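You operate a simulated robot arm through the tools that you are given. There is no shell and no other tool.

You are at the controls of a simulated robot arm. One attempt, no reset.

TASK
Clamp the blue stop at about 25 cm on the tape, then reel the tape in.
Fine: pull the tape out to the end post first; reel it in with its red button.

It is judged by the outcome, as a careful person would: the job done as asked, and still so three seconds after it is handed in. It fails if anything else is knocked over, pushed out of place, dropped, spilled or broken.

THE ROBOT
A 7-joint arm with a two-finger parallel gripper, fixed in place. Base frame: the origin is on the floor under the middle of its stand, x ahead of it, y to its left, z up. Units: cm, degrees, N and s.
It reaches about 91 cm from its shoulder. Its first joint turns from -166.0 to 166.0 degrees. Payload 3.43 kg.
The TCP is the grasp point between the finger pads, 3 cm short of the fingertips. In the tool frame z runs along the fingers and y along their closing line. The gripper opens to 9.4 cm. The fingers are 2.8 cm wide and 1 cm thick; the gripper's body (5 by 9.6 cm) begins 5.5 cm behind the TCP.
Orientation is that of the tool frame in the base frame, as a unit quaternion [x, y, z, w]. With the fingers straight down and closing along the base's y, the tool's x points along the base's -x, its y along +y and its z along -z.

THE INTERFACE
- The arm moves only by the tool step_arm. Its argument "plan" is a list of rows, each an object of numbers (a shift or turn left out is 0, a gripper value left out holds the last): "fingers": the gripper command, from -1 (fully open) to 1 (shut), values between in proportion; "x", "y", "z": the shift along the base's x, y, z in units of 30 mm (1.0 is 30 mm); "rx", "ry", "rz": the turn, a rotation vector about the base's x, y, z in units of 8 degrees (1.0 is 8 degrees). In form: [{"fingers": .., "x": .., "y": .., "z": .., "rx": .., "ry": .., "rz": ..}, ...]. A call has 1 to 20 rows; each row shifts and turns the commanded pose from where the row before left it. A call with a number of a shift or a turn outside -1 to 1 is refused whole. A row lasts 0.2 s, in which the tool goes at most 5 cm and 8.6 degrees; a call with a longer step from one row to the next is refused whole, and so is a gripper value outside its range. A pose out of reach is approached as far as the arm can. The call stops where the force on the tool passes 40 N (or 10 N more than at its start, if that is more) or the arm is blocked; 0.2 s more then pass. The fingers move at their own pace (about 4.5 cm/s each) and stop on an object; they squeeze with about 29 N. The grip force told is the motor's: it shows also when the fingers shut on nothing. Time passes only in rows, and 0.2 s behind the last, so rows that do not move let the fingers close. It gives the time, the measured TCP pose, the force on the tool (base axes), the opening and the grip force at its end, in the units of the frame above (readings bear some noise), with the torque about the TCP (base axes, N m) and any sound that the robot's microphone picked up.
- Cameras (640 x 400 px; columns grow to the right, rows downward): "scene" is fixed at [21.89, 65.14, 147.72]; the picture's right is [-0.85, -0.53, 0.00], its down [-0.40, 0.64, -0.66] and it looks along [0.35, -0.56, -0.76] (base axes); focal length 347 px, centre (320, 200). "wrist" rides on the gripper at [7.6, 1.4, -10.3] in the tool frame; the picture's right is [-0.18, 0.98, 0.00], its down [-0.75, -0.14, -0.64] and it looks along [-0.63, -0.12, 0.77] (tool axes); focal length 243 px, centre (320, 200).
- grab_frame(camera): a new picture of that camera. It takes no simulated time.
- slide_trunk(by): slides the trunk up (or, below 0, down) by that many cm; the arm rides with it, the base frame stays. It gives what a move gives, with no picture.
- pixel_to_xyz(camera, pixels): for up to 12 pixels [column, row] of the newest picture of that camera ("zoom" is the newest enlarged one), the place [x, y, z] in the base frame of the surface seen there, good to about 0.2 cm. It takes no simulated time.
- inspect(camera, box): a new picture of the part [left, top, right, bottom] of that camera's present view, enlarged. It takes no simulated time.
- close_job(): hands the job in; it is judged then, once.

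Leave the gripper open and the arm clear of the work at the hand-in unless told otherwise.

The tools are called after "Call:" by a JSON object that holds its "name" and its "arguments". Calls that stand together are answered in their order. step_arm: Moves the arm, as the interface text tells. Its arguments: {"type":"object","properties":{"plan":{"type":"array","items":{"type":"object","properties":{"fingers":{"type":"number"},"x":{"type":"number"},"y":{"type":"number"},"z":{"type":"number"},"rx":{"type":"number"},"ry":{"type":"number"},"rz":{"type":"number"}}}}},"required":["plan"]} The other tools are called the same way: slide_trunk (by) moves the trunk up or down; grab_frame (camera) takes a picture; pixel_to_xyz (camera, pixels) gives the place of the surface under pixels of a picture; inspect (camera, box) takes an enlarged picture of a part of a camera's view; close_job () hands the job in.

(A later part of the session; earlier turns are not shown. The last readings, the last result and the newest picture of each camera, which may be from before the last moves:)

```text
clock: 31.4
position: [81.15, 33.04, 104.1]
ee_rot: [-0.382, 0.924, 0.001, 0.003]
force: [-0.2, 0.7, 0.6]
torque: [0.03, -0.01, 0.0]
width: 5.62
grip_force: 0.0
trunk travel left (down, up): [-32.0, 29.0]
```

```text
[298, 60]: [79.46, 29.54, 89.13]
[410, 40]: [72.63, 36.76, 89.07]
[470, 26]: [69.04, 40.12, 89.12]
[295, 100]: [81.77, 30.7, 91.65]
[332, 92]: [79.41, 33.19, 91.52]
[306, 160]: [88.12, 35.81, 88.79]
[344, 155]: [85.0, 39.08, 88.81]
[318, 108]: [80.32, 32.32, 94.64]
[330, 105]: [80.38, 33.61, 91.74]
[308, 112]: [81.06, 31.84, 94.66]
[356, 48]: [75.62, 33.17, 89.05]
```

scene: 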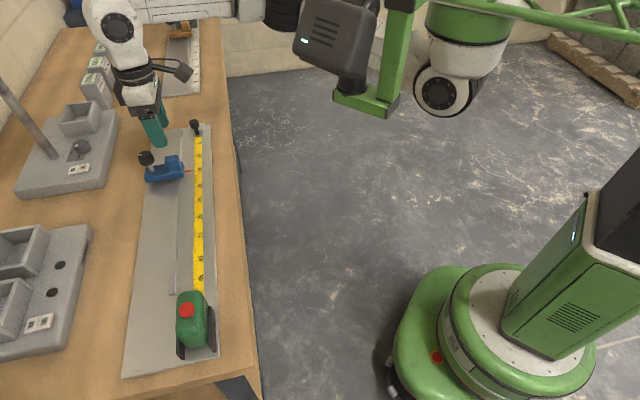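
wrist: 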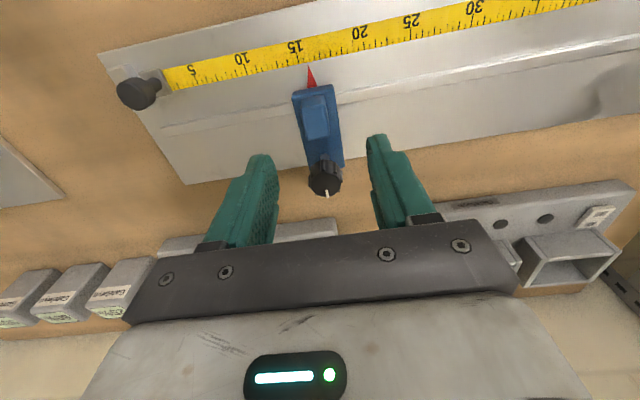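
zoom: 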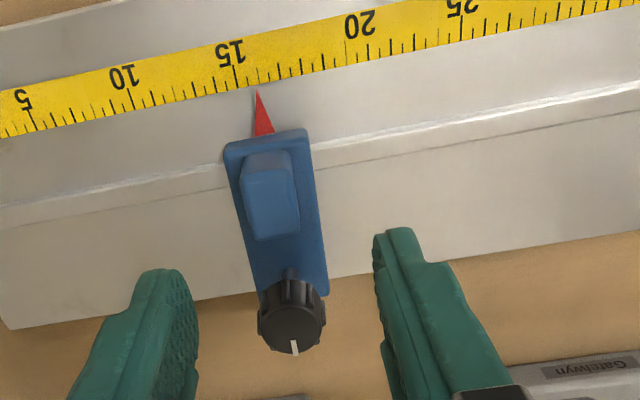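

The stop is centred at u≈34.35 and its handle top is at z 94.65. I'll go down with the handle between the fingers to TCP z≈95.1, so the tips sit just above the stop's body, and close.

Call:
{"name": "step_arm", "arguments": {"plan": [{"x": 0.04, "y": -0.04, "z": -0.7}, {"x": 0.038, "y": -0.038, "z": -0.7}, {"z": -0.8}, {"z": -0.8}, {}, {"fingers": 1}, {"fingers": 1}, {"fingers": 1}, {"fingers": 1}]}}

Call:
{"name": "grab_frame", "arguments": {"camera": "wrist"}}

Call:
{"name": "inspect", "arguments": {"camera": "scene", "box": [120, 120, 220, 200]}}

```text
clock: 33.4
position: [81.4, 32.76, 95.11]
ee_rot: [-0.382, 0.924, -0.001, 0.001]
force: [-0.4, -1.3, -1.5]
torque: [0.32, -0.22, 0.02]
width: 2.16
grip_force: 44.9
trunk travel left (down, up): [-32.0, 29.0]
```

```text
taken
```

wrist: 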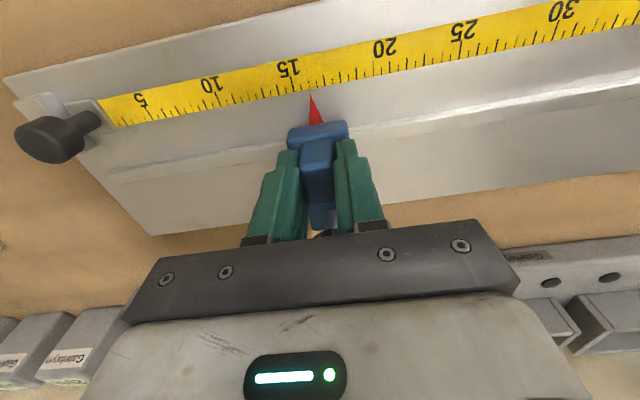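

```text
5.00 times, centred on (170, 160) of scene
```

zoom: 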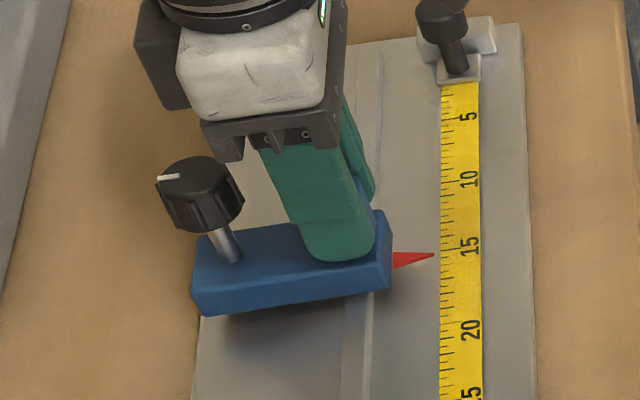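

I have a firm, well-centred grip on the handle (2.16 cm). I'll slide the stop about 9.1 cm towards the tape body in gentle steps.

Call:
{"name": "step_arm", "arguments": {"plan": [{"x": -0.15, "y": 0.15}, {"x": -0.25, "y": 0.25}, {"x": -0.25, "y": 0.25}, {"x": -0.25, "y": 0.25}, {"x": -0.25, "y": 0.25}, {"x": -0.25, "y": 0.25}, {"x": -0.25, "y": 0.25}, {"x": -0.25, "y": 0.25}, {"x": -0.2, "y": 0.2}, {"x": -0.065, "y": 0.065}, {}]}}

Call:
{"name": "grab_frame", "arguments": {"camera": "wrist"}}

Call:
{"name": "inspect", "arguments": {"camera": "scene", "box": [130, 150, 230, 230]}}

```text
clock: 35.8
position: [75.06, 39.43, 95.17]
ee_rot: [-0.381, 0.925, 0.0, 0.003]
force: [13.9, 13.2, 10.3]
torque: [1.0, -0.99, -0.02]
width: 2.18
grip_force: 44.8
trunk travel left (down, up): [-32.0, 29.0]
```

```text
taken
```

wrist: 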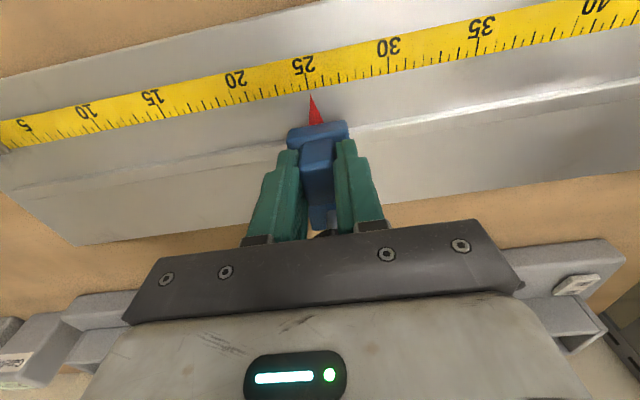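

```text
5.00 times, centred on (180, 190) of scene
```

zoom: 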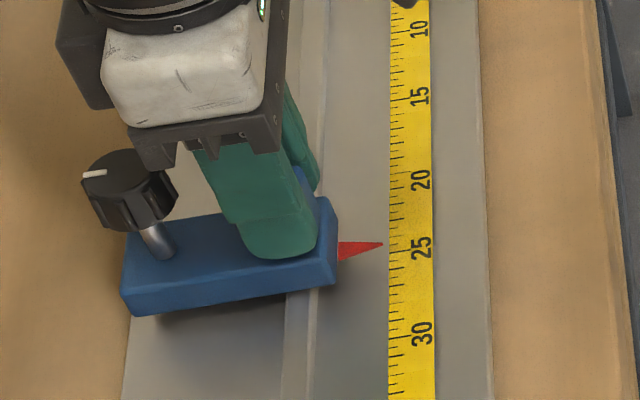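

The stop slid along and the pointer is now near 25. I'll zoom in to read it precisely.

Call:
{"name": "inspect", "arguments": {"camera": "wrist", "box": [270, 40, 370, 140]}}

Call:
{"name": "pixel_to_xyz", "arguments": {"camera": "wrist", "pixels": [[310, 96], [312, 105], [314, 115], [315, 120], [307, 87], [305, 78], [389, 68], [291, 130], [347, 125]]}}

Call:
{"name": "inspect", "arguments": {"camera": "scene", "box": [170, 175, 230, 225]}}

```text
4.00 times, centred on (320, 90) of wrist
```

zoom: 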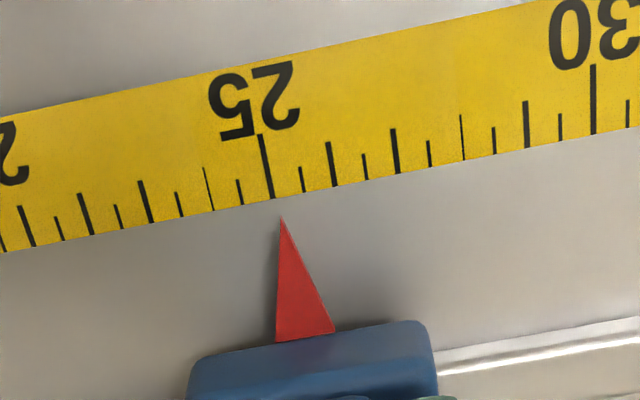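

```text
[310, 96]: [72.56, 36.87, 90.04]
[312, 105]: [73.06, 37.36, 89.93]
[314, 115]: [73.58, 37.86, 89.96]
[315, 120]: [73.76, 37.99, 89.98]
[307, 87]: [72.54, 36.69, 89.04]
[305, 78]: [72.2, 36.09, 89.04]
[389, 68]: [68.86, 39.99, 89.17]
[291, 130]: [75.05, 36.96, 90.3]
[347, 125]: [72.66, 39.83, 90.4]
```

```text
8.00 times, centred on (200, 200) of scene
```

zoom: 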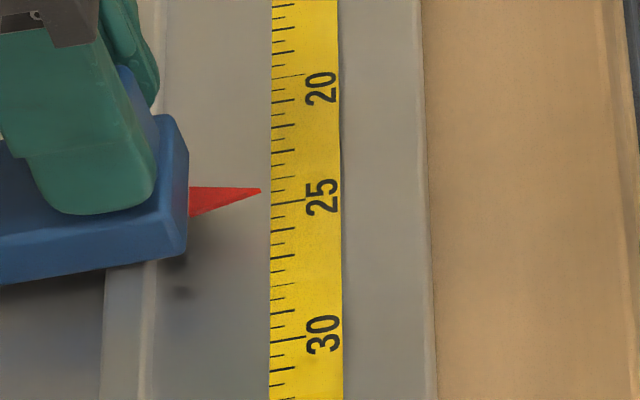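

The pointer tip and mid-line read u=25.24 and the 25 mark is at u≈25.2–25.3, so it's on 25 to within about 0.1 cm. I'll open the fingers and rise straight up, leaving the stop in place.

Call:
{"name": "step_arm", "arguments": {"plan": [{"fingers": 0.0}, {"fingers": 0.0}, {"fingers": 0.0}, {"z": 0.4}, {"z": 0.7}, {"z": 0.9}, {"z": 0.9}, {}]}}

Call:
{"name": "inspect", "arguments": {"camera": "wrist", "box": [240, 40, 400, 240]}}

Call:
{"name": "inspect", "arguments": {"camera": "scene", "box": [130, 150, 230, 230]}}

```text
clock: 37.6
position: [74.89, 39.12, 103.84]
ee_rot: [-0.382, 0.924, 0.0, 0.002]
force: [-0.7, 0.9, -0.1]
torque: [-0.03, -0.01, 0.01]
width: 4.72
grip_force: 0.0
trunk travel left (down, up): [-32.0, 29.0]
```

```text
2.00 times, centred on (320, 140) of wrist
```

zoom: 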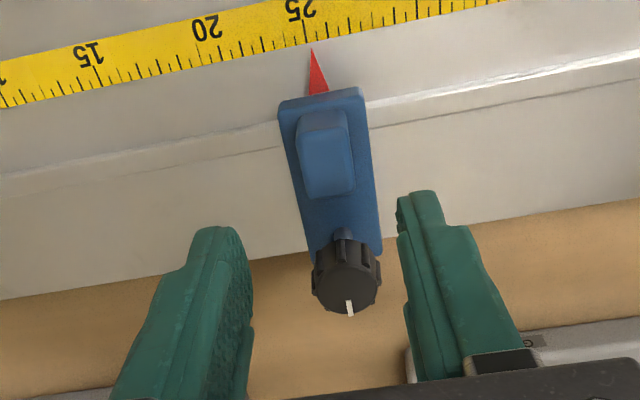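

```text
5.00 times, centred on (180, 190) of scene
```

zoom: 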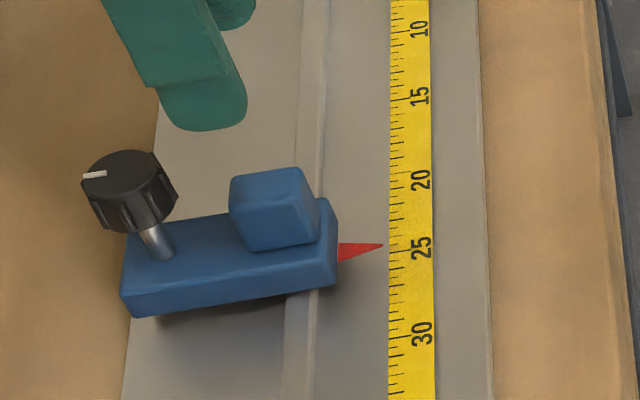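

The stop stayed put. Now I'll get the clamp knob's position from this enlarged view and the wrist view.

Call:
{"name": "pixel_to_xyz", "arguments": {"camera": "zoom", "pixels": [[125, 172], [88, 175], [160, 170], [125, 152], [125, 192], [92, 200], [160, 215], [365, 248], [158, 245], [240, 180], [300, 175]]}}

Call:
{"name": "grab_frame", "arguments": {"camera": "wrist"}}

Call:
{"name": "pixel_to_xyz", "arguments": {"camera": "wrist", "pixels": [[333, 190], [333, 182], [320, 185], [347, 183], [333, 196], [316, 67], [319, 82]]}}

```text
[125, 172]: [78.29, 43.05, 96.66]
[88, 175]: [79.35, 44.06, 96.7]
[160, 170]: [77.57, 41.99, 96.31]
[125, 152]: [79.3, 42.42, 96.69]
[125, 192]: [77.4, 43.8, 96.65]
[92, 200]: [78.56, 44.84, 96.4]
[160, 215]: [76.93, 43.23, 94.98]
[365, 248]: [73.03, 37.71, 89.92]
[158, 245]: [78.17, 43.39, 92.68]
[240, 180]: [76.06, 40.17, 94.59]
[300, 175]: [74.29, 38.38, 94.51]
```

```text
taken
```

wrist: 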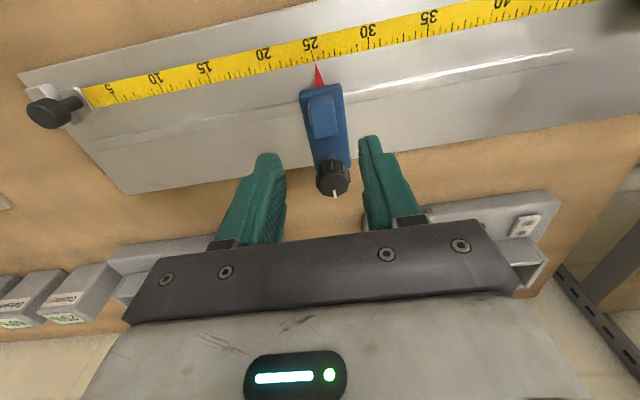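

```text
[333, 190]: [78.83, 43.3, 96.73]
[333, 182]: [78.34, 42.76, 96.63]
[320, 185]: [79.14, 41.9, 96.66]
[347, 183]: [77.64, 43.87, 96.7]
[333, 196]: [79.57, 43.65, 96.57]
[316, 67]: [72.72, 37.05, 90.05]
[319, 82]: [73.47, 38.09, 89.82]
```

The knob is centred at about (78.5, 43.0), with its top at z=96.7 and a radius of about 1.4. I'll move above it, go down to TCP z≈97.4 and close on it.

Call:
{"name": "step_arm", "arguments": {"plan": [{"fingers": -0.1, "x": 0.4, "y": 0.42}, {"x": 0.4, "y": 0.43}, {"x": 0.41, "y": 0.43}, {"z": -0.5}, {"z": -0.6}, {"z": -0.6}, {"z": -0.45}, {}]}}

Call:
{"name": "grab_frame", "arguments": {"camera": "wrist"}}

Call:
{"name": "inspect", "arguments": {"camera": "scene", "box": [100, 130, 220, 220]}}

```text
clock: 39.4
position: [78.49, 43.02, 97.25]
ee_rot: [-0.382, 0.924, -0.001, 0.002]
force: [-0.6, 0.5, -0.3]
torque: [0.01, 0.02, 0.0]
width: 5.16
grip_force: 0.0
trunk travel left (down, up): [-32.0, 29.0]
```

```text
taken
```

wrist: 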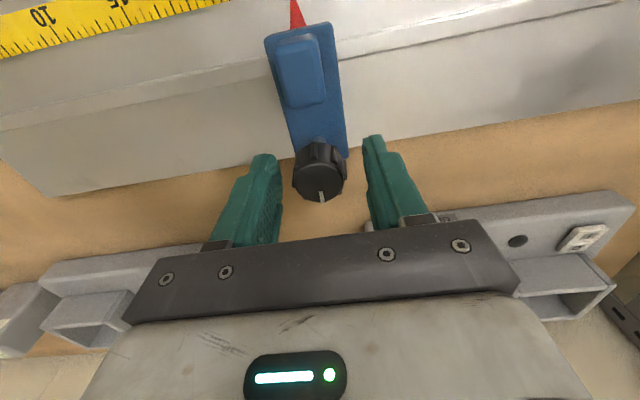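

```text
4.44 times, centred on (160, 175) of scene
```

zoom: 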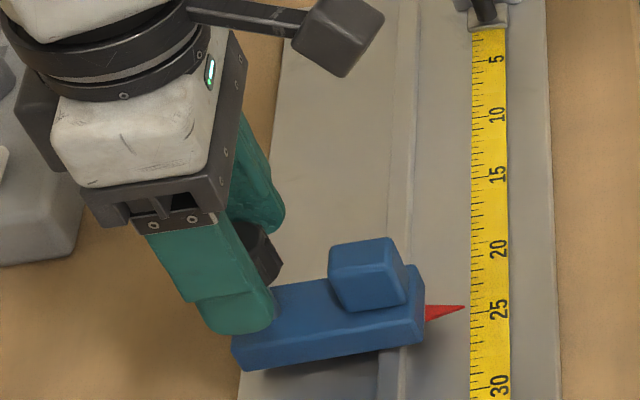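

The knob sits midway between the fingers and my centre is u=25.08, so closing won't shift the stop noticeably. I'll close on the knob.

Call:
{"name": "step_arm", "arguments": {"plan": [{"fingers": 1}, {"fingers": 1}, {"fingers": 1}, {"fingers": 1}]}}

Call:
{"name": "inspect", "arguments": {"camera": "scene", "box": [100, 130, 220, 220]}}

Call:
{"name": "inspect", "arguments": {"camera": "wrist", "box": [260, 90, 380, 220]}}

```text
clock: 40.4
position: [78.43, 43.03, 97.26]
ee_rot: [-0.381, 0.924, 0.0, 0.002]
force: [0.4, -0.2, -0.9]
torque: [-0.02, -0.07, -0.04]
width: 2.92
grip_force: 44.7
trunk travel left (down, up): [-32.0, 29.0]
```

```text
4.44 times, centred on (160, 175) of scene
```

zoom: 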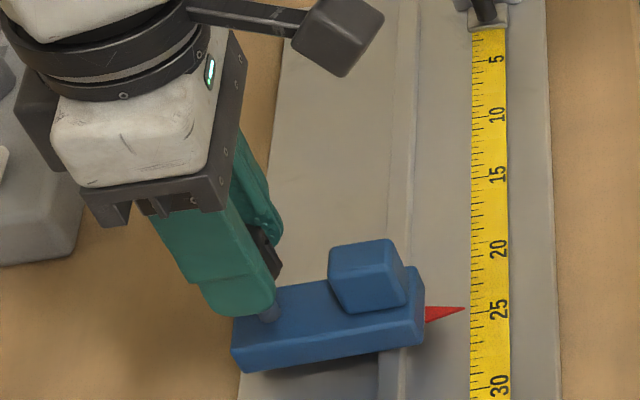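

```text
3.08 times, centred on (320, 155) of wrist
```

zoom: 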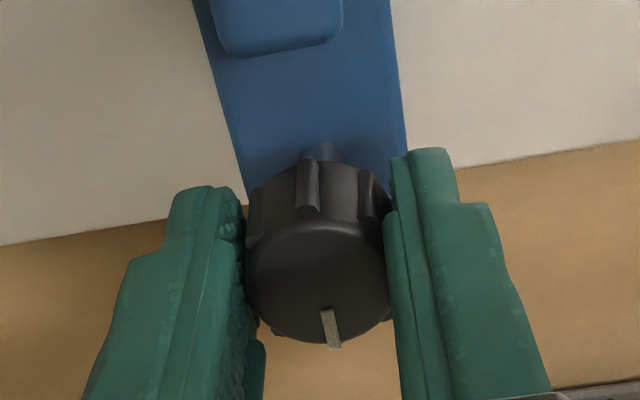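

I have the knob (2.92 cm) with almost no side load. I'll turn it clockwise as seen from above by about 32° and read the torque.

Call:
{"name": "step_arm", "arguments": {"plan": [{"rz": -0.5}, {"rz": -0.8}, {"rz": -0.9}, {"rz": -0.9}, {"rz": -0.9}]}}

Call:
{"name": "inspect", "arguments": {"camera": "wrist", "box": [260, 90, 380, 220]}}

Call:
{"name": "inspect", "arguments": {"camera": "scene", "box": [100, 130, 220, 220]}}

```text
clock: 41.6
position: [78.43, 43.06, 97.21]
ee_rot: [-0.112, 0.994, -0.001, 0.0]
force: [-1.3, 0.3, -7.6]
torque: [-0.1, 0.66, 0.0]
width: 2.89
grip_force: 45.3
trunk travel left (down, up): [-32.0, 29.0]
```

```text
3.08 times, centred on (320, 155) of wrist
```

zoom: 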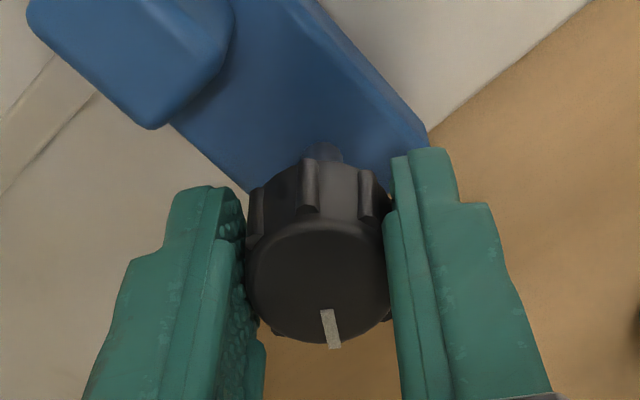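

```text
4.44 times, centred on (160, 175) of scene
```

zoom: 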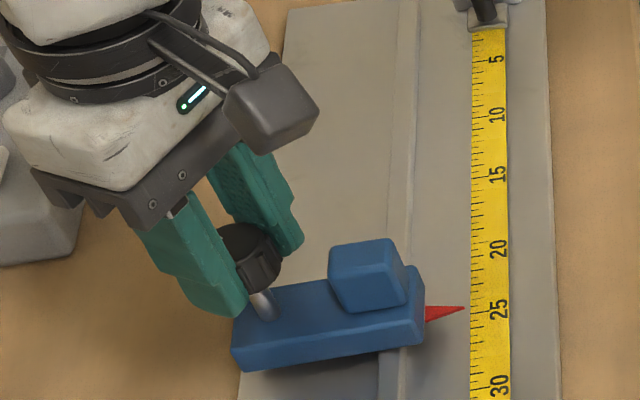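

The knob turns with the fingers. There's a slight downward pull (-7.6 N), consistent with it screwing down, and the pointer is still at 25. I'll carry on clockwise.

Call:
{"name": "step_arm", "arguments": {"plan": [{"rz": -0.9}, {"rz": -0.9}, {"rz": -0.9}, {"rz": -0.9}, {"rz": -0.9}, {"rz": -0.9}]}}

Call:
{"name": "inspect", "arguments": {"camera": "wrist", "box": [260, 90, 380, 220]}}

Call:
{"name": "inspect", "arguments": {"camera": "scene", "box": [100, 130, 220, 220]}}

```text
clock: 43.0
position: [78.58, 43.0, 97.21]
ee_rot: [0.263, 0.965, -0.001, 0.001]
force: [2.0, 2.8, -13.6]
torque: [0.29, 0.19, 0.01]
width: 2.93
grip_force: 45.2
trunk travel left (down, up): [-32.0, 29.0]
```

```text
3.08 times, centred on (320, 155) of wrist
```

zoom: 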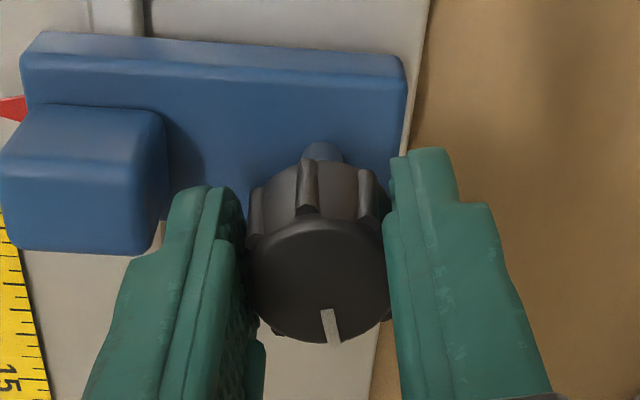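

```text
4.44 times, centred on (160, 175) of scene
```

zoom: 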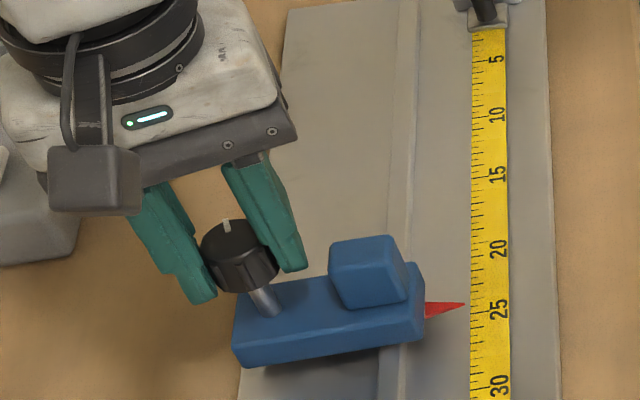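

I've turned about 75° so far with no torque yet, and the knob's mark has swung round with the grip. I'll ease z down slightly and continue.

Call:
{"name": "step_arm", "arguments": {"plan": [{"rz": -0.9, "z": -0.02}, {"rz": -0.9}, {"rz": -0.9}, {"rz": -0.9}, {"rz": -0.9}, {"rz": -0.9}]}}

Call:
{"name": "inspect", "arguments": {"camera": "wrist", "box": [260, 90, 380, 220]}}

Call:
{"name": "inspect", "arguments": {"camera": "scene", "box": [100, 130, 220, 220]}}

```text
clock: 44.5
position: [78.57, 43.31, 97.28]
ee_rot: [0.598, 0.802, 0.006, 0.001]
force: [10.7, 13.4, -5.1]
torque: [0.17, -0.72, 0.39]
width: 2.9
grip_force: 45.1
trunk travel left (down, up): [-32.0, 29.0]
stopped in row 6: the force on the tool passed its limit at 40 N (the readings are from after the stop); the commanded pose is now the measured one
```

```text
3.08 times, centred on (320, 155) of wrist
```

zoom: 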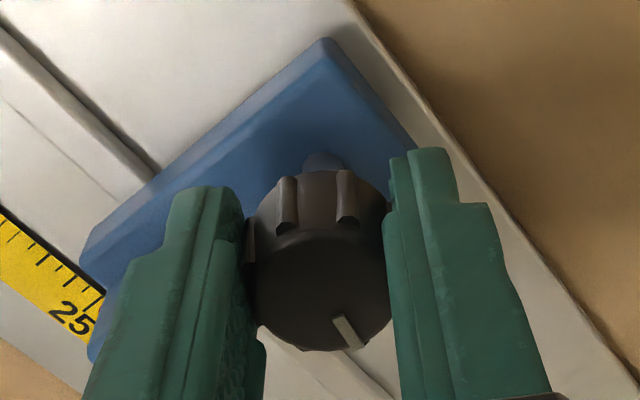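

```text
4.44 times, centred on (160, 175) of scene
```

zoom: 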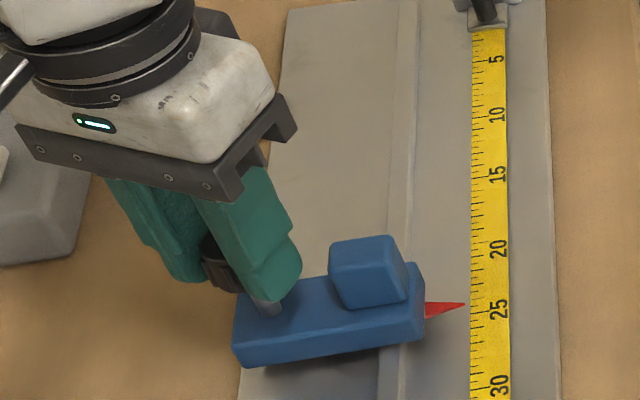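

Now there's resistance: a torque of 0.39 N·m, and the knob's mark has slipped round in the fingers. So the knob hit its tight end after about 90° of turn. I'll open and rise to check the mark and pointer.

Call:
{"name": "step_arm", "arguments": {"plan": [{"fingers": -0.1}, {"fingers": -0.1}, {"fingers": -0.1}, {"z": 0.5}, {"z": 0.8}, {"z": 0.8}, {}]}}

Call:
{"name": "inspect", "arguments": {"camera": "scene", "box": [120, 150, 220, 230]}}

Call:
{"name": "pixel_to_xyz", "arguments": {"camera": "zoom", "pixels": [[400, 245], [430, 245]]}}

Call:
{"name": "grab_frame", "arguments": {"camera": "wrist"}}

```text
clock: 46.1
position: [78.43, 43.21, 103.61]
ee_rot: [0.599, 0.801, 0.003, 0.0]
force: [-0.8, -0.2, 0.8]
torque: [-0.01, 0.01, -0.01]
width: 5.18
grip_force: 0.1
trunk travel left (down, up): [-32.0, 29.0]
```

```text
5.00 times, centred on (170, 190) of scene
```

zoom: 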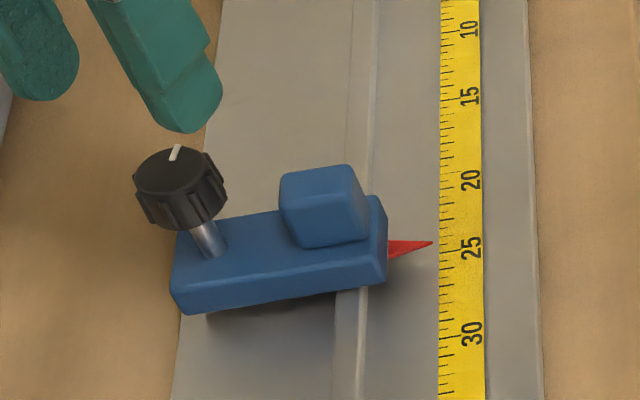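

```text
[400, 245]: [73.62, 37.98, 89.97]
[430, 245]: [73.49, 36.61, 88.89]
```

```text
taken
```

wrist: 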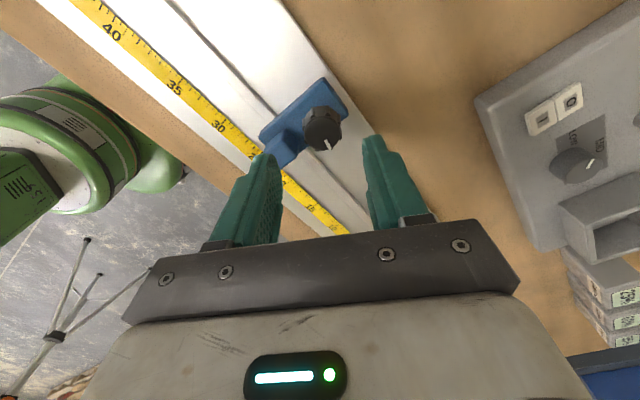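

The mark has turned about 90° clockwise and the pointer is at u=25.2, reading 25.0. I'll check that the clamp holds with a light nudge on the handle. To do that I'll close the fingers, move beside the handle on its +u side at yaw -45 and come down.

Call:
{"name": "step_arm", "arguments": {"plan": [{"fingers": 1, "x": -0.1, "y": -0.525, "rz": 0.89}, {"x": -0.1, "y": -0.525, "rz": 0.89}, {"x": -0.1, "y": -0.525, "rz": 0.89}, {"x": -0.1, "y": -0.525, "rz": 0.88}, {}]}}

Call:
{"name": "grab_frame", "arguments": {"camera": "wrist"}}

Call:
{"name": "inspect", "arguments": {"camera": "scene", "box": [120, 130, 220, 210]}}

```text
clock: 47.3
position: [77.37, 36.9, 103.61]
ee_rot: [0.383, 0.924, 0.004, -0.001]
force: [0.5, -0.8, -0.1]
torque: [0.0, 0.02, -0.02]
width: 0.0
grip_force: 29.1
trunk travel left (down, up): [-32.0, 29.0]
```

```text
taken
```

wrist: 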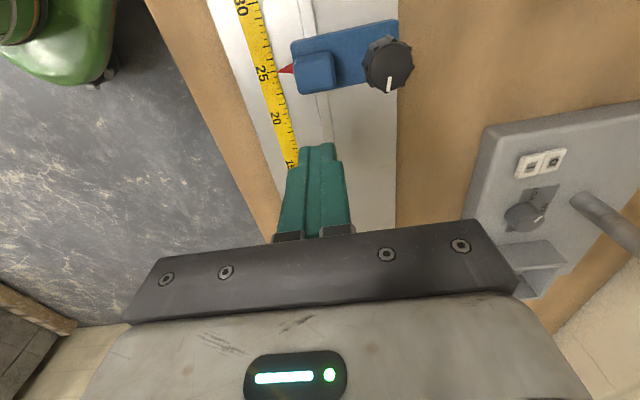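

```text
5.00 times, centred on (170, 170) of scene
```

zoom: 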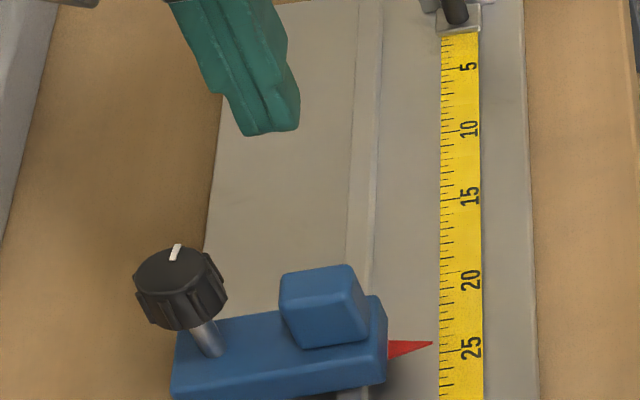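

Call:
{"name": "step_arm", "arguments": {"plan": [{"z": -0.9}, {"z": -0.9}, {"z": -0.9}, {}, {"x": -0.07, "y": 0.07}, {"x": -0.07, "y": 0.07}, {"x": -0.03, "y": 0.03}, {}]}}

Call:
{"name": "inspect", "arguments": {"camera": "scene", "box": [120, 150, 220, 230]}}

```text
clock: 49.1
position: [76.84, 37.48, 95.63]
ee_rot: [0.384, 0.923, 0.003, 0.0]
force: [0.8, -0.2, 0.5]
torque: [-0.01, -0.03, -0.02]
width: 0.0
grip_force: 28.7
trunk travel left (down, up): [-32.0, 29.0]
```

```text
5.00 times, centred on (170, 190) of scene
```

zoom: 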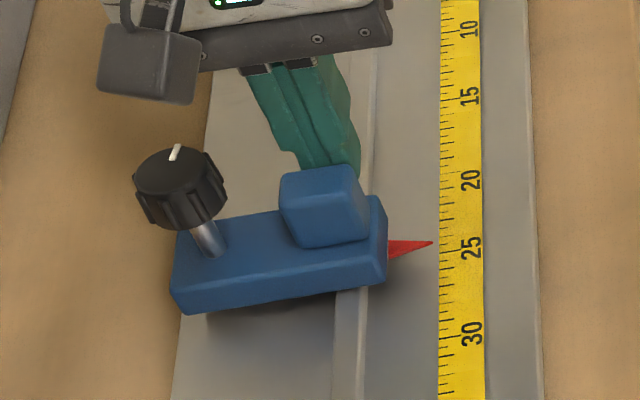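

No contact yet at u=27.83. I'll nudge in 0.1 cm steps.

Call:
{"name": "step_arm", "arguments": {"plan": [{"x": -0.025, "y": 0.025}, {"x": -0.025, "y": 0.025}, {}]}}

```text
clock: 49.9
position: [76.9, 37.4, 95.67]
ee_rot: [0.385, 0.923, 0.003, 0.001]
force: [5.5, -11.2, 2.9]
torque: [-0.28, -0.05, 0.06]
width: 0.01
grip_force: 28.7
trunk travel left (down, up): [-32.0, 29.0]
```

The handle pushes back with about 12 N and I'm not moving, whereas it slid freely before. I'll check that the pointer hasn't shifted.

Call:
{"name": "inspect", "arguments": {"camera": "scene", "box": [120, 150, 220, 230]}}

Call:
{"name": "pixel_to_xyz", "arguments": {"camera": "zoom", "pixels": [[400, 247], [415, 244], [408, 246]]}}

```text
5.00 times, centred on (170, 190) of scene
```

zoom: 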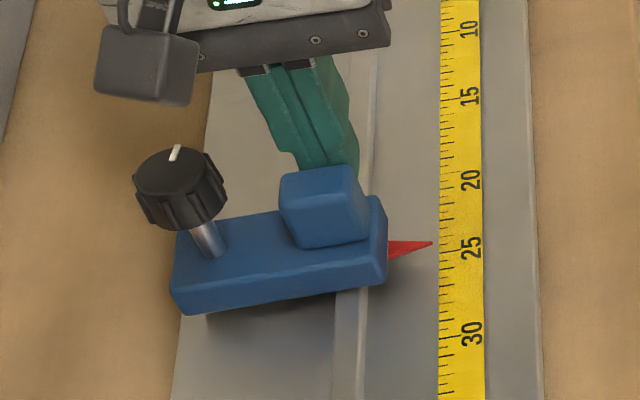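

```text
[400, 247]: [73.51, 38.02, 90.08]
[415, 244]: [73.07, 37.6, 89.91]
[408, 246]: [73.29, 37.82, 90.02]
```

The pointer is unchanged at u≈25.1 and the clamp holds. I'll back off, rise, and fly with fingers closed to above the red button at about (51.0, 57.15), button top z 96.5.

Call:
{"name": "step_arm", "arguments": {"plan": [{"x": 0.12, "y": -0.12}, {"z": 0.8}, {"z": 0.9}, {"z": 0.9}, {"z": 0.8}, {"x": -0.875, "y": 0.67}, {"x": -0.875, "y": 0.67}, {"x": -0.875, "y": 0.67}, {"x": -0.875, "y": 0.67}, {"x": -0.875, "y": 0.67}, {"x": -0.875, "y": 0.67}, {"x": -0.875, "y": 0.67}, {"x": -0.875, "y": 0.67}, {"x": -0.875, "y": 0.67}, {"x": -0.875, "y": 0.67}, {}]}}

Call:
{"name": "grab_frame", "arguments": {"camera": "wrist"}}

Call:
{"name": "grab_frame", "arguments": {"camera": "scene"}}

```text
clock: 53.5
position: [54.6, 56.19, 106.19]
ee_rot: [0.416, 0.91, 0.006, 0.0]
force: [-1.1, -0.3, 0.1]
torque: [0.02, 0.0, -0.01]
width: 0.04
grip_force: 28.8
trunk travel left (down, up): [-32.0, 29.0]
stopped in row 16: the arm was blocked; the commanded pose is now the measured one
```

```text
taken
```

wrist: 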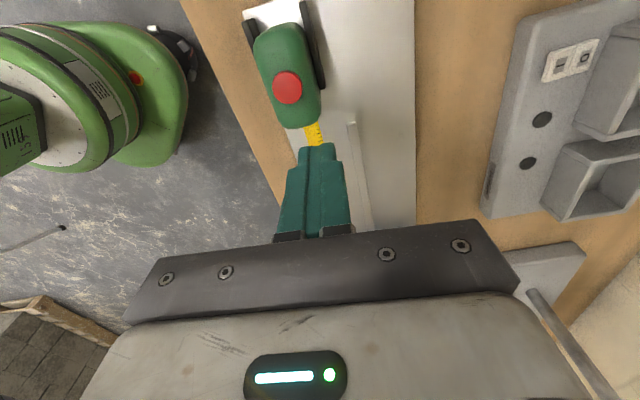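

```text
taken
```

scene: 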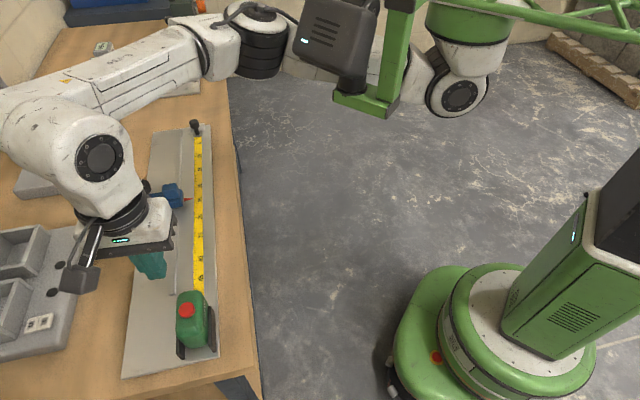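

The arm reports blocked at (54.6, 56.2) with no tool force and the yaw lagging by about 4°, so it looks like a joint limit rather than contact. The tape and stop are fine. Yaw doesn't matter for pressing the button, so I'll rotate a bit clockwise while moving towards it and see whether that frees it.

Call:
{"name": "step_arm", "arguments": {"plan": [{"rz": -0.8}, {"rz": -0.8}, {"x": -0.3, "y": 0.08}, {"x": -0.3, "y": 0.08}, {}]}}

Call:
{"name": "grab_frame", "arguments": {"camera": "scene"}}

```text
clock: 54.7
position: [54.17, 56.17, 105.91]
ee_rot: [0.523, 0.852, 0.004, 0.002]
force: [0.1, -1.2, 0.8]
torque: [0.04, -0.02, -0.02]
width: 0.0
grip_force: 29.3
trunk travel left (down, up): [-32.0, 29.0]
```

```text
taken
```

scene: 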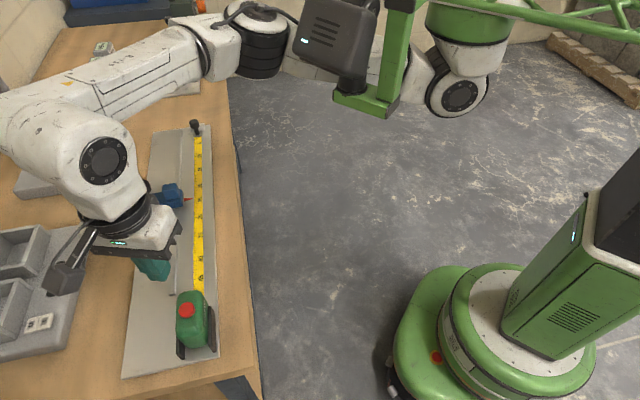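

Yaw turned freely but the position still lagged. I'll check what is near the elbow: the dark box on the green bracket by the trunk looks close to the elbow and upper arm.

Call:
{"name": "inspect", "arguments": {"camera": "scene", "box": [180, 0, 500, 130]}}

Call:
{"name": "pixel_to_xyz", "arguments": {"camera": "scene", "pixels": [[298, 45], [335, 40], [350, 85], [320, 68], [285, 50], [260, 65], [290, 72], [375, 65], [400, 30], [345, 98], [385, 110], [420, 70]]}}

Call:
{"name": "pixel_to_xyz", "arguments": {"camera": "scene", "pixels": [[460, 95], [470, 30], [445, 60], [560, 20], [490, 10], [250, 15], [300, 75], [20, 110], [100, 80], [235, 50], [100, 160], [380, 95]]}}

```text
2.00 times, centred on (340, 65) of scene
```

zoom: 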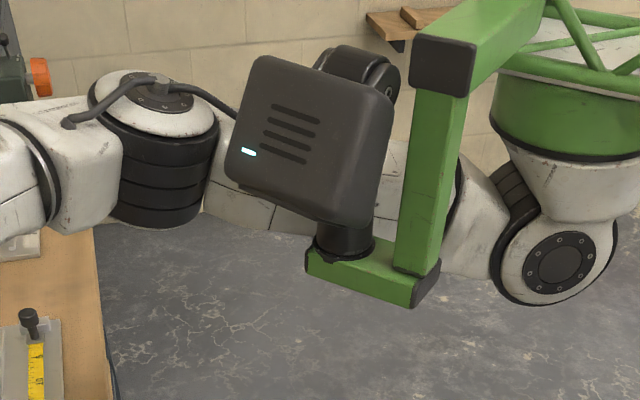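

```text
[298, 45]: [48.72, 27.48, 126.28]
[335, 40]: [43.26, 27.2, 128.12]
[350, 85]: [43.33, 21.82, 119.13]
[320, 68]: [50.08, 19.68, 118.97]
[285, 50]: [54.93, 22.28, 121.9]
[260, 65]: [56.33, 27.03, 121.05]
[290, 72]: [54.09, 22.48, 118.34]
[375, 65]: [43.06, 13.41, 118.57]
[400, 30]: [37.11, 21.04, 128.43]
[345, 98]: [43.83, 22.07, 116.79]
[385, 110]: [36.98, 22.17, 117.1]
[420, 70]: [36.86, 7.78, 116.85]
```

```text
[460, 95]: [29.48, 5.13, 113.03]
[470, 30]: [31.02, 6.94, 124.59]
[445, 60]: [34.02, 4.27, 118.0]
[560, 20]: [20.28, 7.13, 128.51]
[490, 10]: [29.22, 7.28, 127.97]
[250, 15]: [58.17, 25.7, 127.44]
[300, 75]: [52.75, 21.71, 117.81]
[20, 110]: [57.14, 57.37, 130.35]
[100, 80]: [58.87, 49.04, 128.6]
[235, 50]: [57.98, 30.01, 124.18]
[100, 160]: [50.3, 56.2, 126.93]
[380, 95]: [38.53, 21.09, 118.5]
```

The upper arm runs beside the sensor-head bracket, which is what limits it, so the wrist can't go further that way in this posture. Tilting the fingers about 15° puts the tips over the button without moving the wrist. I'll do that tilt in place, with the tips leaning towards the button.

Call:
{"name": "step_arm", "arguments": {"plan": [{"rx": 0.19, "ry": 0.59}, {"rx": 0.19, "ry": 0.59}, {"rx": 0.19, "ry": 0.59}, {}]}}

Call:
{"name": "grab_frame", "arguments": {"camera": "wrist"}}

Call:
{"name": "grab_frame", "arguments": {"camera": "scene"}}

```text
clock: 55.7
position: [52.49, 56.84, 106.24]
ee_rot: [0.51, 0.851, -0.024, -0.124]
force: [0.4, -0.3, -0.3]
torque: [0.01, -0.01, 0.05]
width: 0.0
grip_force: 28.6
trunk travel left (down, up): [-32.0, 29.0]
```

```text
taken
```

wrist: 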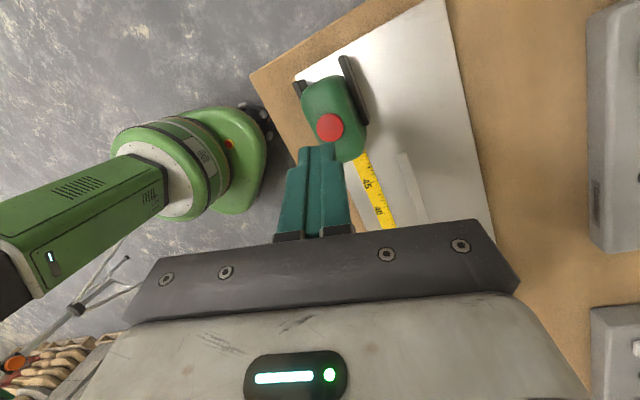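

```text
taken
```

scene: 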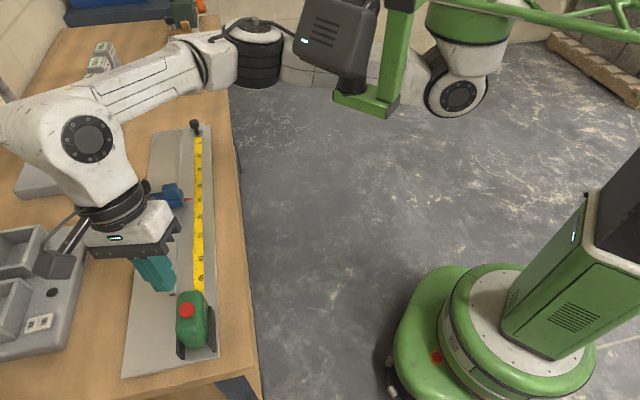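

The tilt worked and the arm tracked it; the fingertips are now near (51.8, 57.1, 103.3). I'll re-measure the button's centre from this view.

Call:
{"name": "pixel_to_xyz", "arguments": {"camera": "wrist", "pixels": [[330, 127], [317, 128], [343, 127], [330, 115], [330, 139], [320, 145], [318, 150]]}}

Call:
{"name": "inspect", "arguments": {"camera": "scene", "box": [140, 240, 240, 360]}}

Call:
{"name": "pixel_to_xyz", "arguments": {"camera": "scene", "pixels": [[186, 309], [186, 304], [186, 314], [180, 309], [192, 309]]}}

```text
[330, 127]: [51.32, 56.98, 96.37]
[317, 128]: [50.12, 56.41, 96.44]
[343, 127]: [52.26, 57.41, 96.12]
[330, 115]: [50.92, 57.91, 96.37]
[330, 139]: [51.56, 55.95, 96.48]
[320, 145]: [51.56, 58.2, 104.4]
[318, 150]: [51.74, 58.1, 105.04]
```

```text
3.33 times, centred on (190, 300) of scene
```

zoom: 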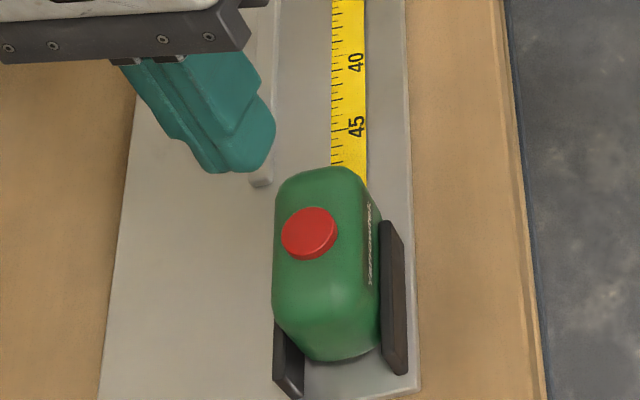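

```text
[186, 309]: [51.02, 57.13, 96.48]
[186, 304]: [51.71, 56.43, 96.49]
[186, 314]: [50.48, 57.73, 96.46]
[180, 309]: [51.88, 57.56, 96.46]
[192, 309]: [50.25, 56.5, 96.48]
```

The button centre is about (51.1, 57.05), top z 96.47. With the tilt, the leading lower edge of the tips is on the +x side, so I'll aim slightly past centre. Coming down to about 1.2 cm above the button first.

Call:
{"name": "step_arm", "arguments": {"plan": [{"x": -0.18, "y": 0.02, "z": -0.6}, {"x": -0.17, "y": 0.01, "z": -0.6}, {"z": -0.6}, {}]}}

Call:
{"name": "grab_frame", "arguments": {"camera": "wrist"}}

Call:
{"name": "inspect", "arguments": {"camera": "scene", "box": [140, 240, 240, 360]}}

```text
clock: 56.7
position: [51.57, 56.75, 100.68]
ee_rot: [0.509, 0.851, -0.024, -0.125]
force: [-0.9, 0.1, 0.3]
torque: [0.04, 0.0, 0.03]
width: 0.0
grip_force: 29.1
trunk travel left (down, up): [-32.0, 29.0]
```

```text
taken
```

wrist: 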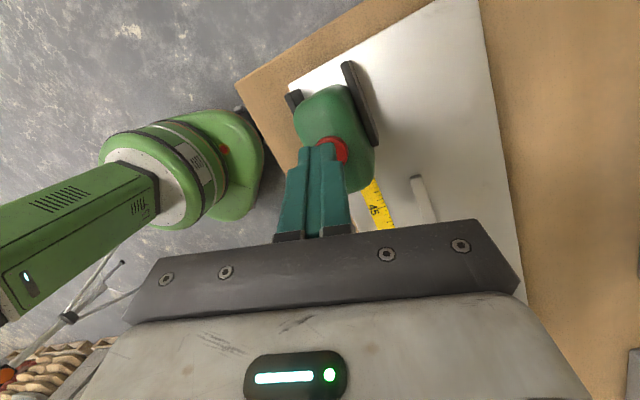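

```text
3.33 times, centred on (190, 300) of scene
```

zoom: 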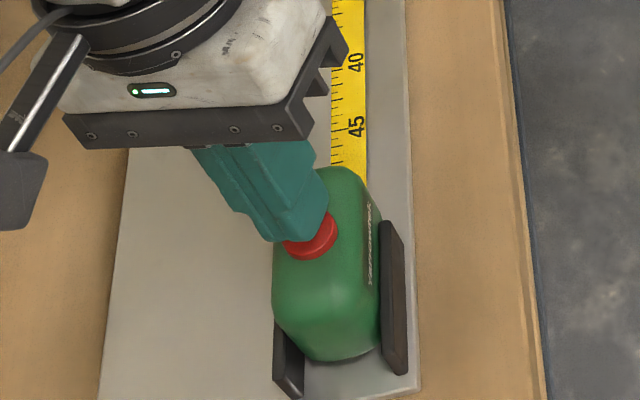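

The tips are right over the button, about 1.3 cm up. I'll press down in small steps, watching force and sound.

Call:
{"name": "step_arm", "arguments": {"plan": [{"z": -0.12}, {"z": -0.12}, {"z": -0.1}, {"z": -0.06}]}}

Call:
{"name": "inspect", "arguments": {"camera": "scene", "box": [140, 240, 240, 360]}}

```text
clock: 57.7
position: [51.49, 56.87, 99.63]
ee_rot: [0.509, 0.851, -0.024, -0.124]
force: [0.1, 0.4, 2.0]
torque: [-0.04, -0.02, -0.03]
width: 0.01
grip_force: 29.0
trunk travel left (down, up): [-32.0, 29.0]
```

```text
3.33 times, centred on (190, 300) of scene
```

zoom: 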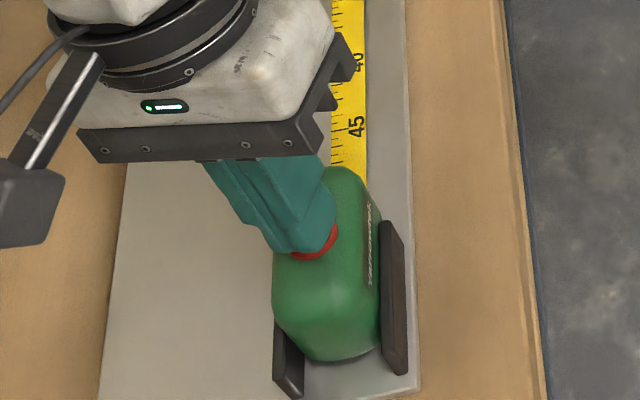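

There's a first light touch (2 N upward). I'll press a bit deeper in fine steps.

Call:
{"name": "step_arm", "arguments": {"plan": [{"z": -0.05}, {"z": -0.05}, {}]}}

Call:
{"name": "grab_frame", "arguments": {"camera": "scene"}}

```text
clock: 58.5
position: [51.51, 56.88, 99.19]
ee_rot: [0.51, 0.851, -0.023, -0.126]
force: [-1.1, -0.4, 5.6]
torque: [-0.03, 0.02, 0.0]
width: 0.0
grip_force: 29.3
trunk travel left (down, up): [-32.0, 29.0]
heard: click
```

```text
taken
```

scene: 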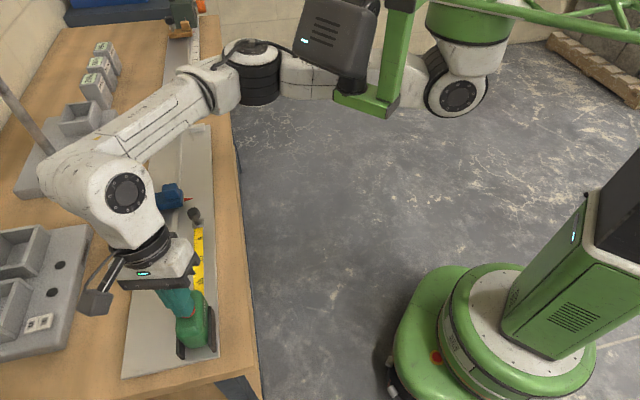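

A click, and the tape is reeling in: the pull knob is already down at (195,213). I'll hold the button and wait.

Call:
{"name": "step_arm", "arguments": {"plan": [{}, {}, {}, {}, {}]}}

Call:
{"name": "grab_frame", "arguments": {"camera": "scene"}}

```text
clock: 59.7
position: [51.51, 56.82, 99.12]
ee_rot: [0.509, 0.851, -0.023, -0.125]
force: [-0.4, 1.1, 7.6]
torque: [0.0, -0.01, -0.01]
width: 0.0
grip_force: 28.7
trunk travel left (down, up): [-32.0, 29.0]
```

```text
taken
```

scene: 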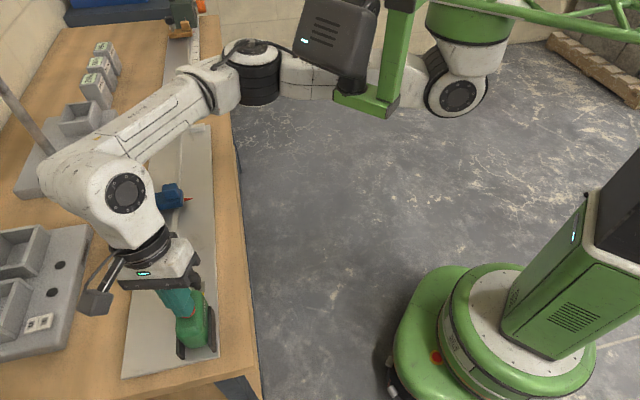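

The tape has run all the way back under the gripper. I'll hold a moment more, then zoom in to check.

Call:
{"name": "step_arm", "arguments": {"plan": [{}, {}, {}, {}]}}

Call:
{"name": "inspect", "arguments": {"camera": "scene", "box": [140, 240, 240, 360]}}

Call:
{"name": "inspect", "arguments": {"camera": "wrist", "box": [240, 60, 500, 240]}}

```text
clock: 60.7
position: [51.51, 56.85, 99.21]
ee_rot: [0.509, 0.852, -0.024, -0.125]
force: [-0.4, -0.1, 7.5]
torque: [-0.04, -0.04, 0.0]
width: 0.0
grip_force: 29.2
trunk travel left (down, up): [-32.0, 29.0]
```

```text
3.33 times, centred on (190, 300) of scene
```

zoom: 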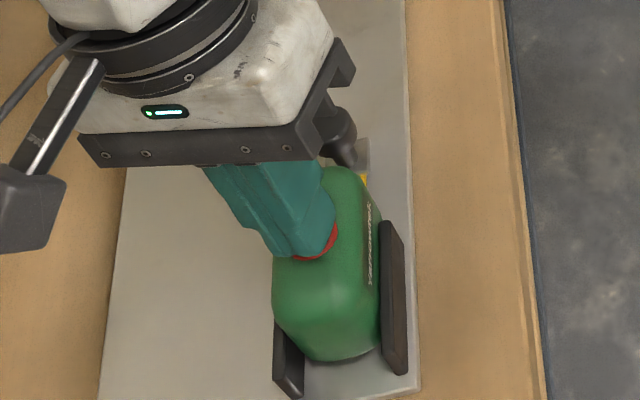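

```text
2.22 times, centred on (370, 150) of wrist
```

zoom: 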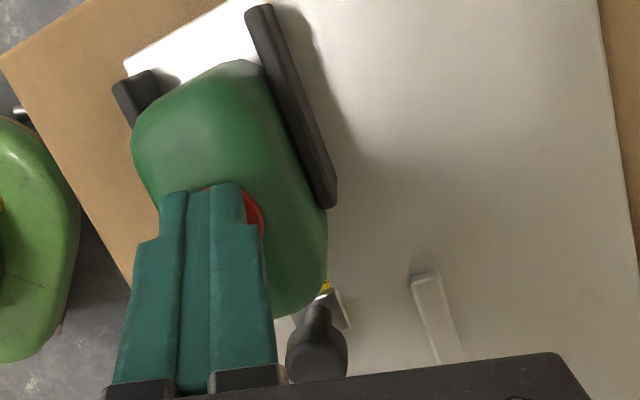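

The tape is fully in, with the hook and knob back against the green body. I'll rise straight up off the button, then open the fingers once I'm well clear.

Call:
{"name": "step_arm", "arguments": {"plan": [{"z": 0.2}, {"z": 0.6}, {"z": 0.8}, {"z": 0.8}, {"z": 0.8}, {"z": 0.8}, {"fingers": -1, "x": -0.5, "y": -0.7}, {"x": -0.5, "y": -0.7}, {"x": -0.5, "y": -0.7}, {"x": -0.5, "y": -0.7}, {"x": -0.5, "y": -0.7}, {}]}}

Call:
{"name": "grab_frame", "arguments": {"camera": "scene"}}

Call:
{"name": "inspect", "arguments": {"camera": "scene", "box": [120, 150, 220, 230]}}

Call:
{"name": "inspect", "arguments": {"camera": "scene", "box": [120, 250, 240, 380]}}

```text
clock: 63.3
position: [44.37, 46.26, 111.04]
ee_rot: [0.509, 0.851, -0.024, -0.126]
force: [-0.8, 0.1, 1.1]
torque: [-0.02, 0.02, 0.0]
width: 9.38
grip_force: 0.1
trunk travel left (down, up): [-32.0, 29.0]
```

```text
taken
```

scene: 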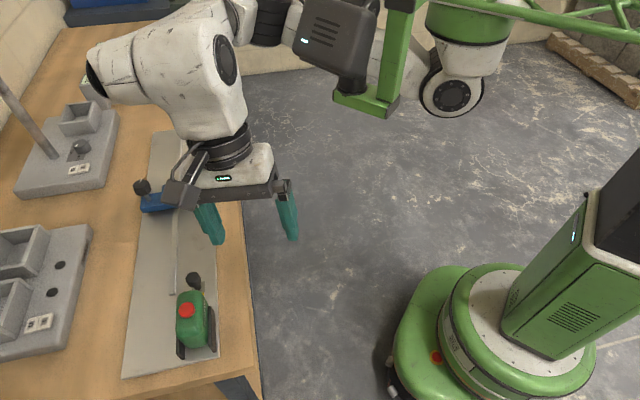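

```text
5.00 times, centred on (170, 190) of scene
```

zoom: 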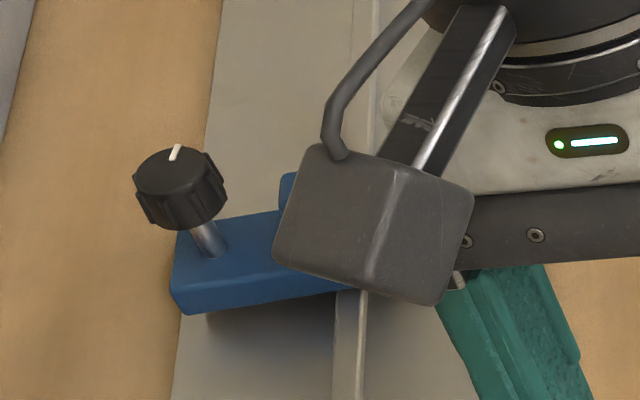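

```text
3.08 times, centred on (180, 315) of scene
```

zoom: 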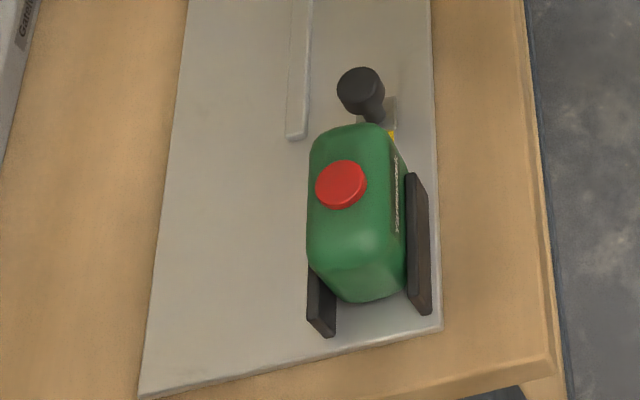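

The tape is in and the button is back up. I'll move the arm further away to get a clear view of the stop for a last check.

Call:
{"name": "step_arm", "arguments": {"plan": [{"x": -0.7, "y": -0.5, "z": 0.3}, {"x": -0.7, "y": -0.5, "z": 0.3}, {"x": -0.7, "y": -0.5, "z": 0.3}, {"x": -0.7, "y": -0.5, "z": 0.3}, {}]}}

Call:
{"name": "grab_frame", "arguments": {"camera": "scene"}}

Call:
{"name": "inspect", "arguments": {"camera": "scene", "box": [120, 150, 220, 230]}}

Call:
{"name": "pixel_to_xyz", "arguments": {"camera": "zoom", "pixels": [[400, 247], [415, 244], [408, 246]]}}

```text
clock: 64.5
position: [35.89, 40.28, 114.58]
ee_rot: [0.51, 0.851, -0.023, -0.125]
force: [-0.7, 0.6, -0.6]
torque: [0.01, 0.02, -0.04]
width: 9.4
grip_force: 0.1
trunk travel left (down, up): [-32.0, 29.0]
```

```text
taken
```

scene: 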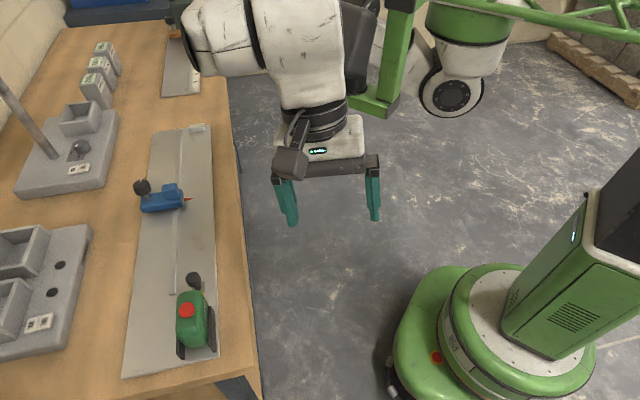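

```text
5.00 times, centred on (170, 190) of scene
```

zoom: 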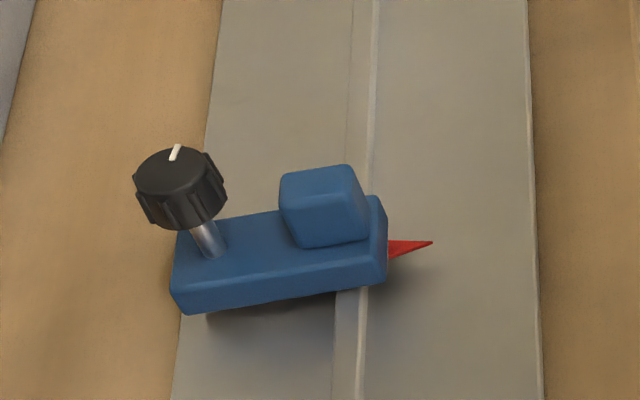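

```text
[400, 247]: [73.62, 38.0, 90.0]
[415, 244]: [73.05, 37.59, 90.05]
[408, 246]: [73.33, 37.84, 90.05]
```

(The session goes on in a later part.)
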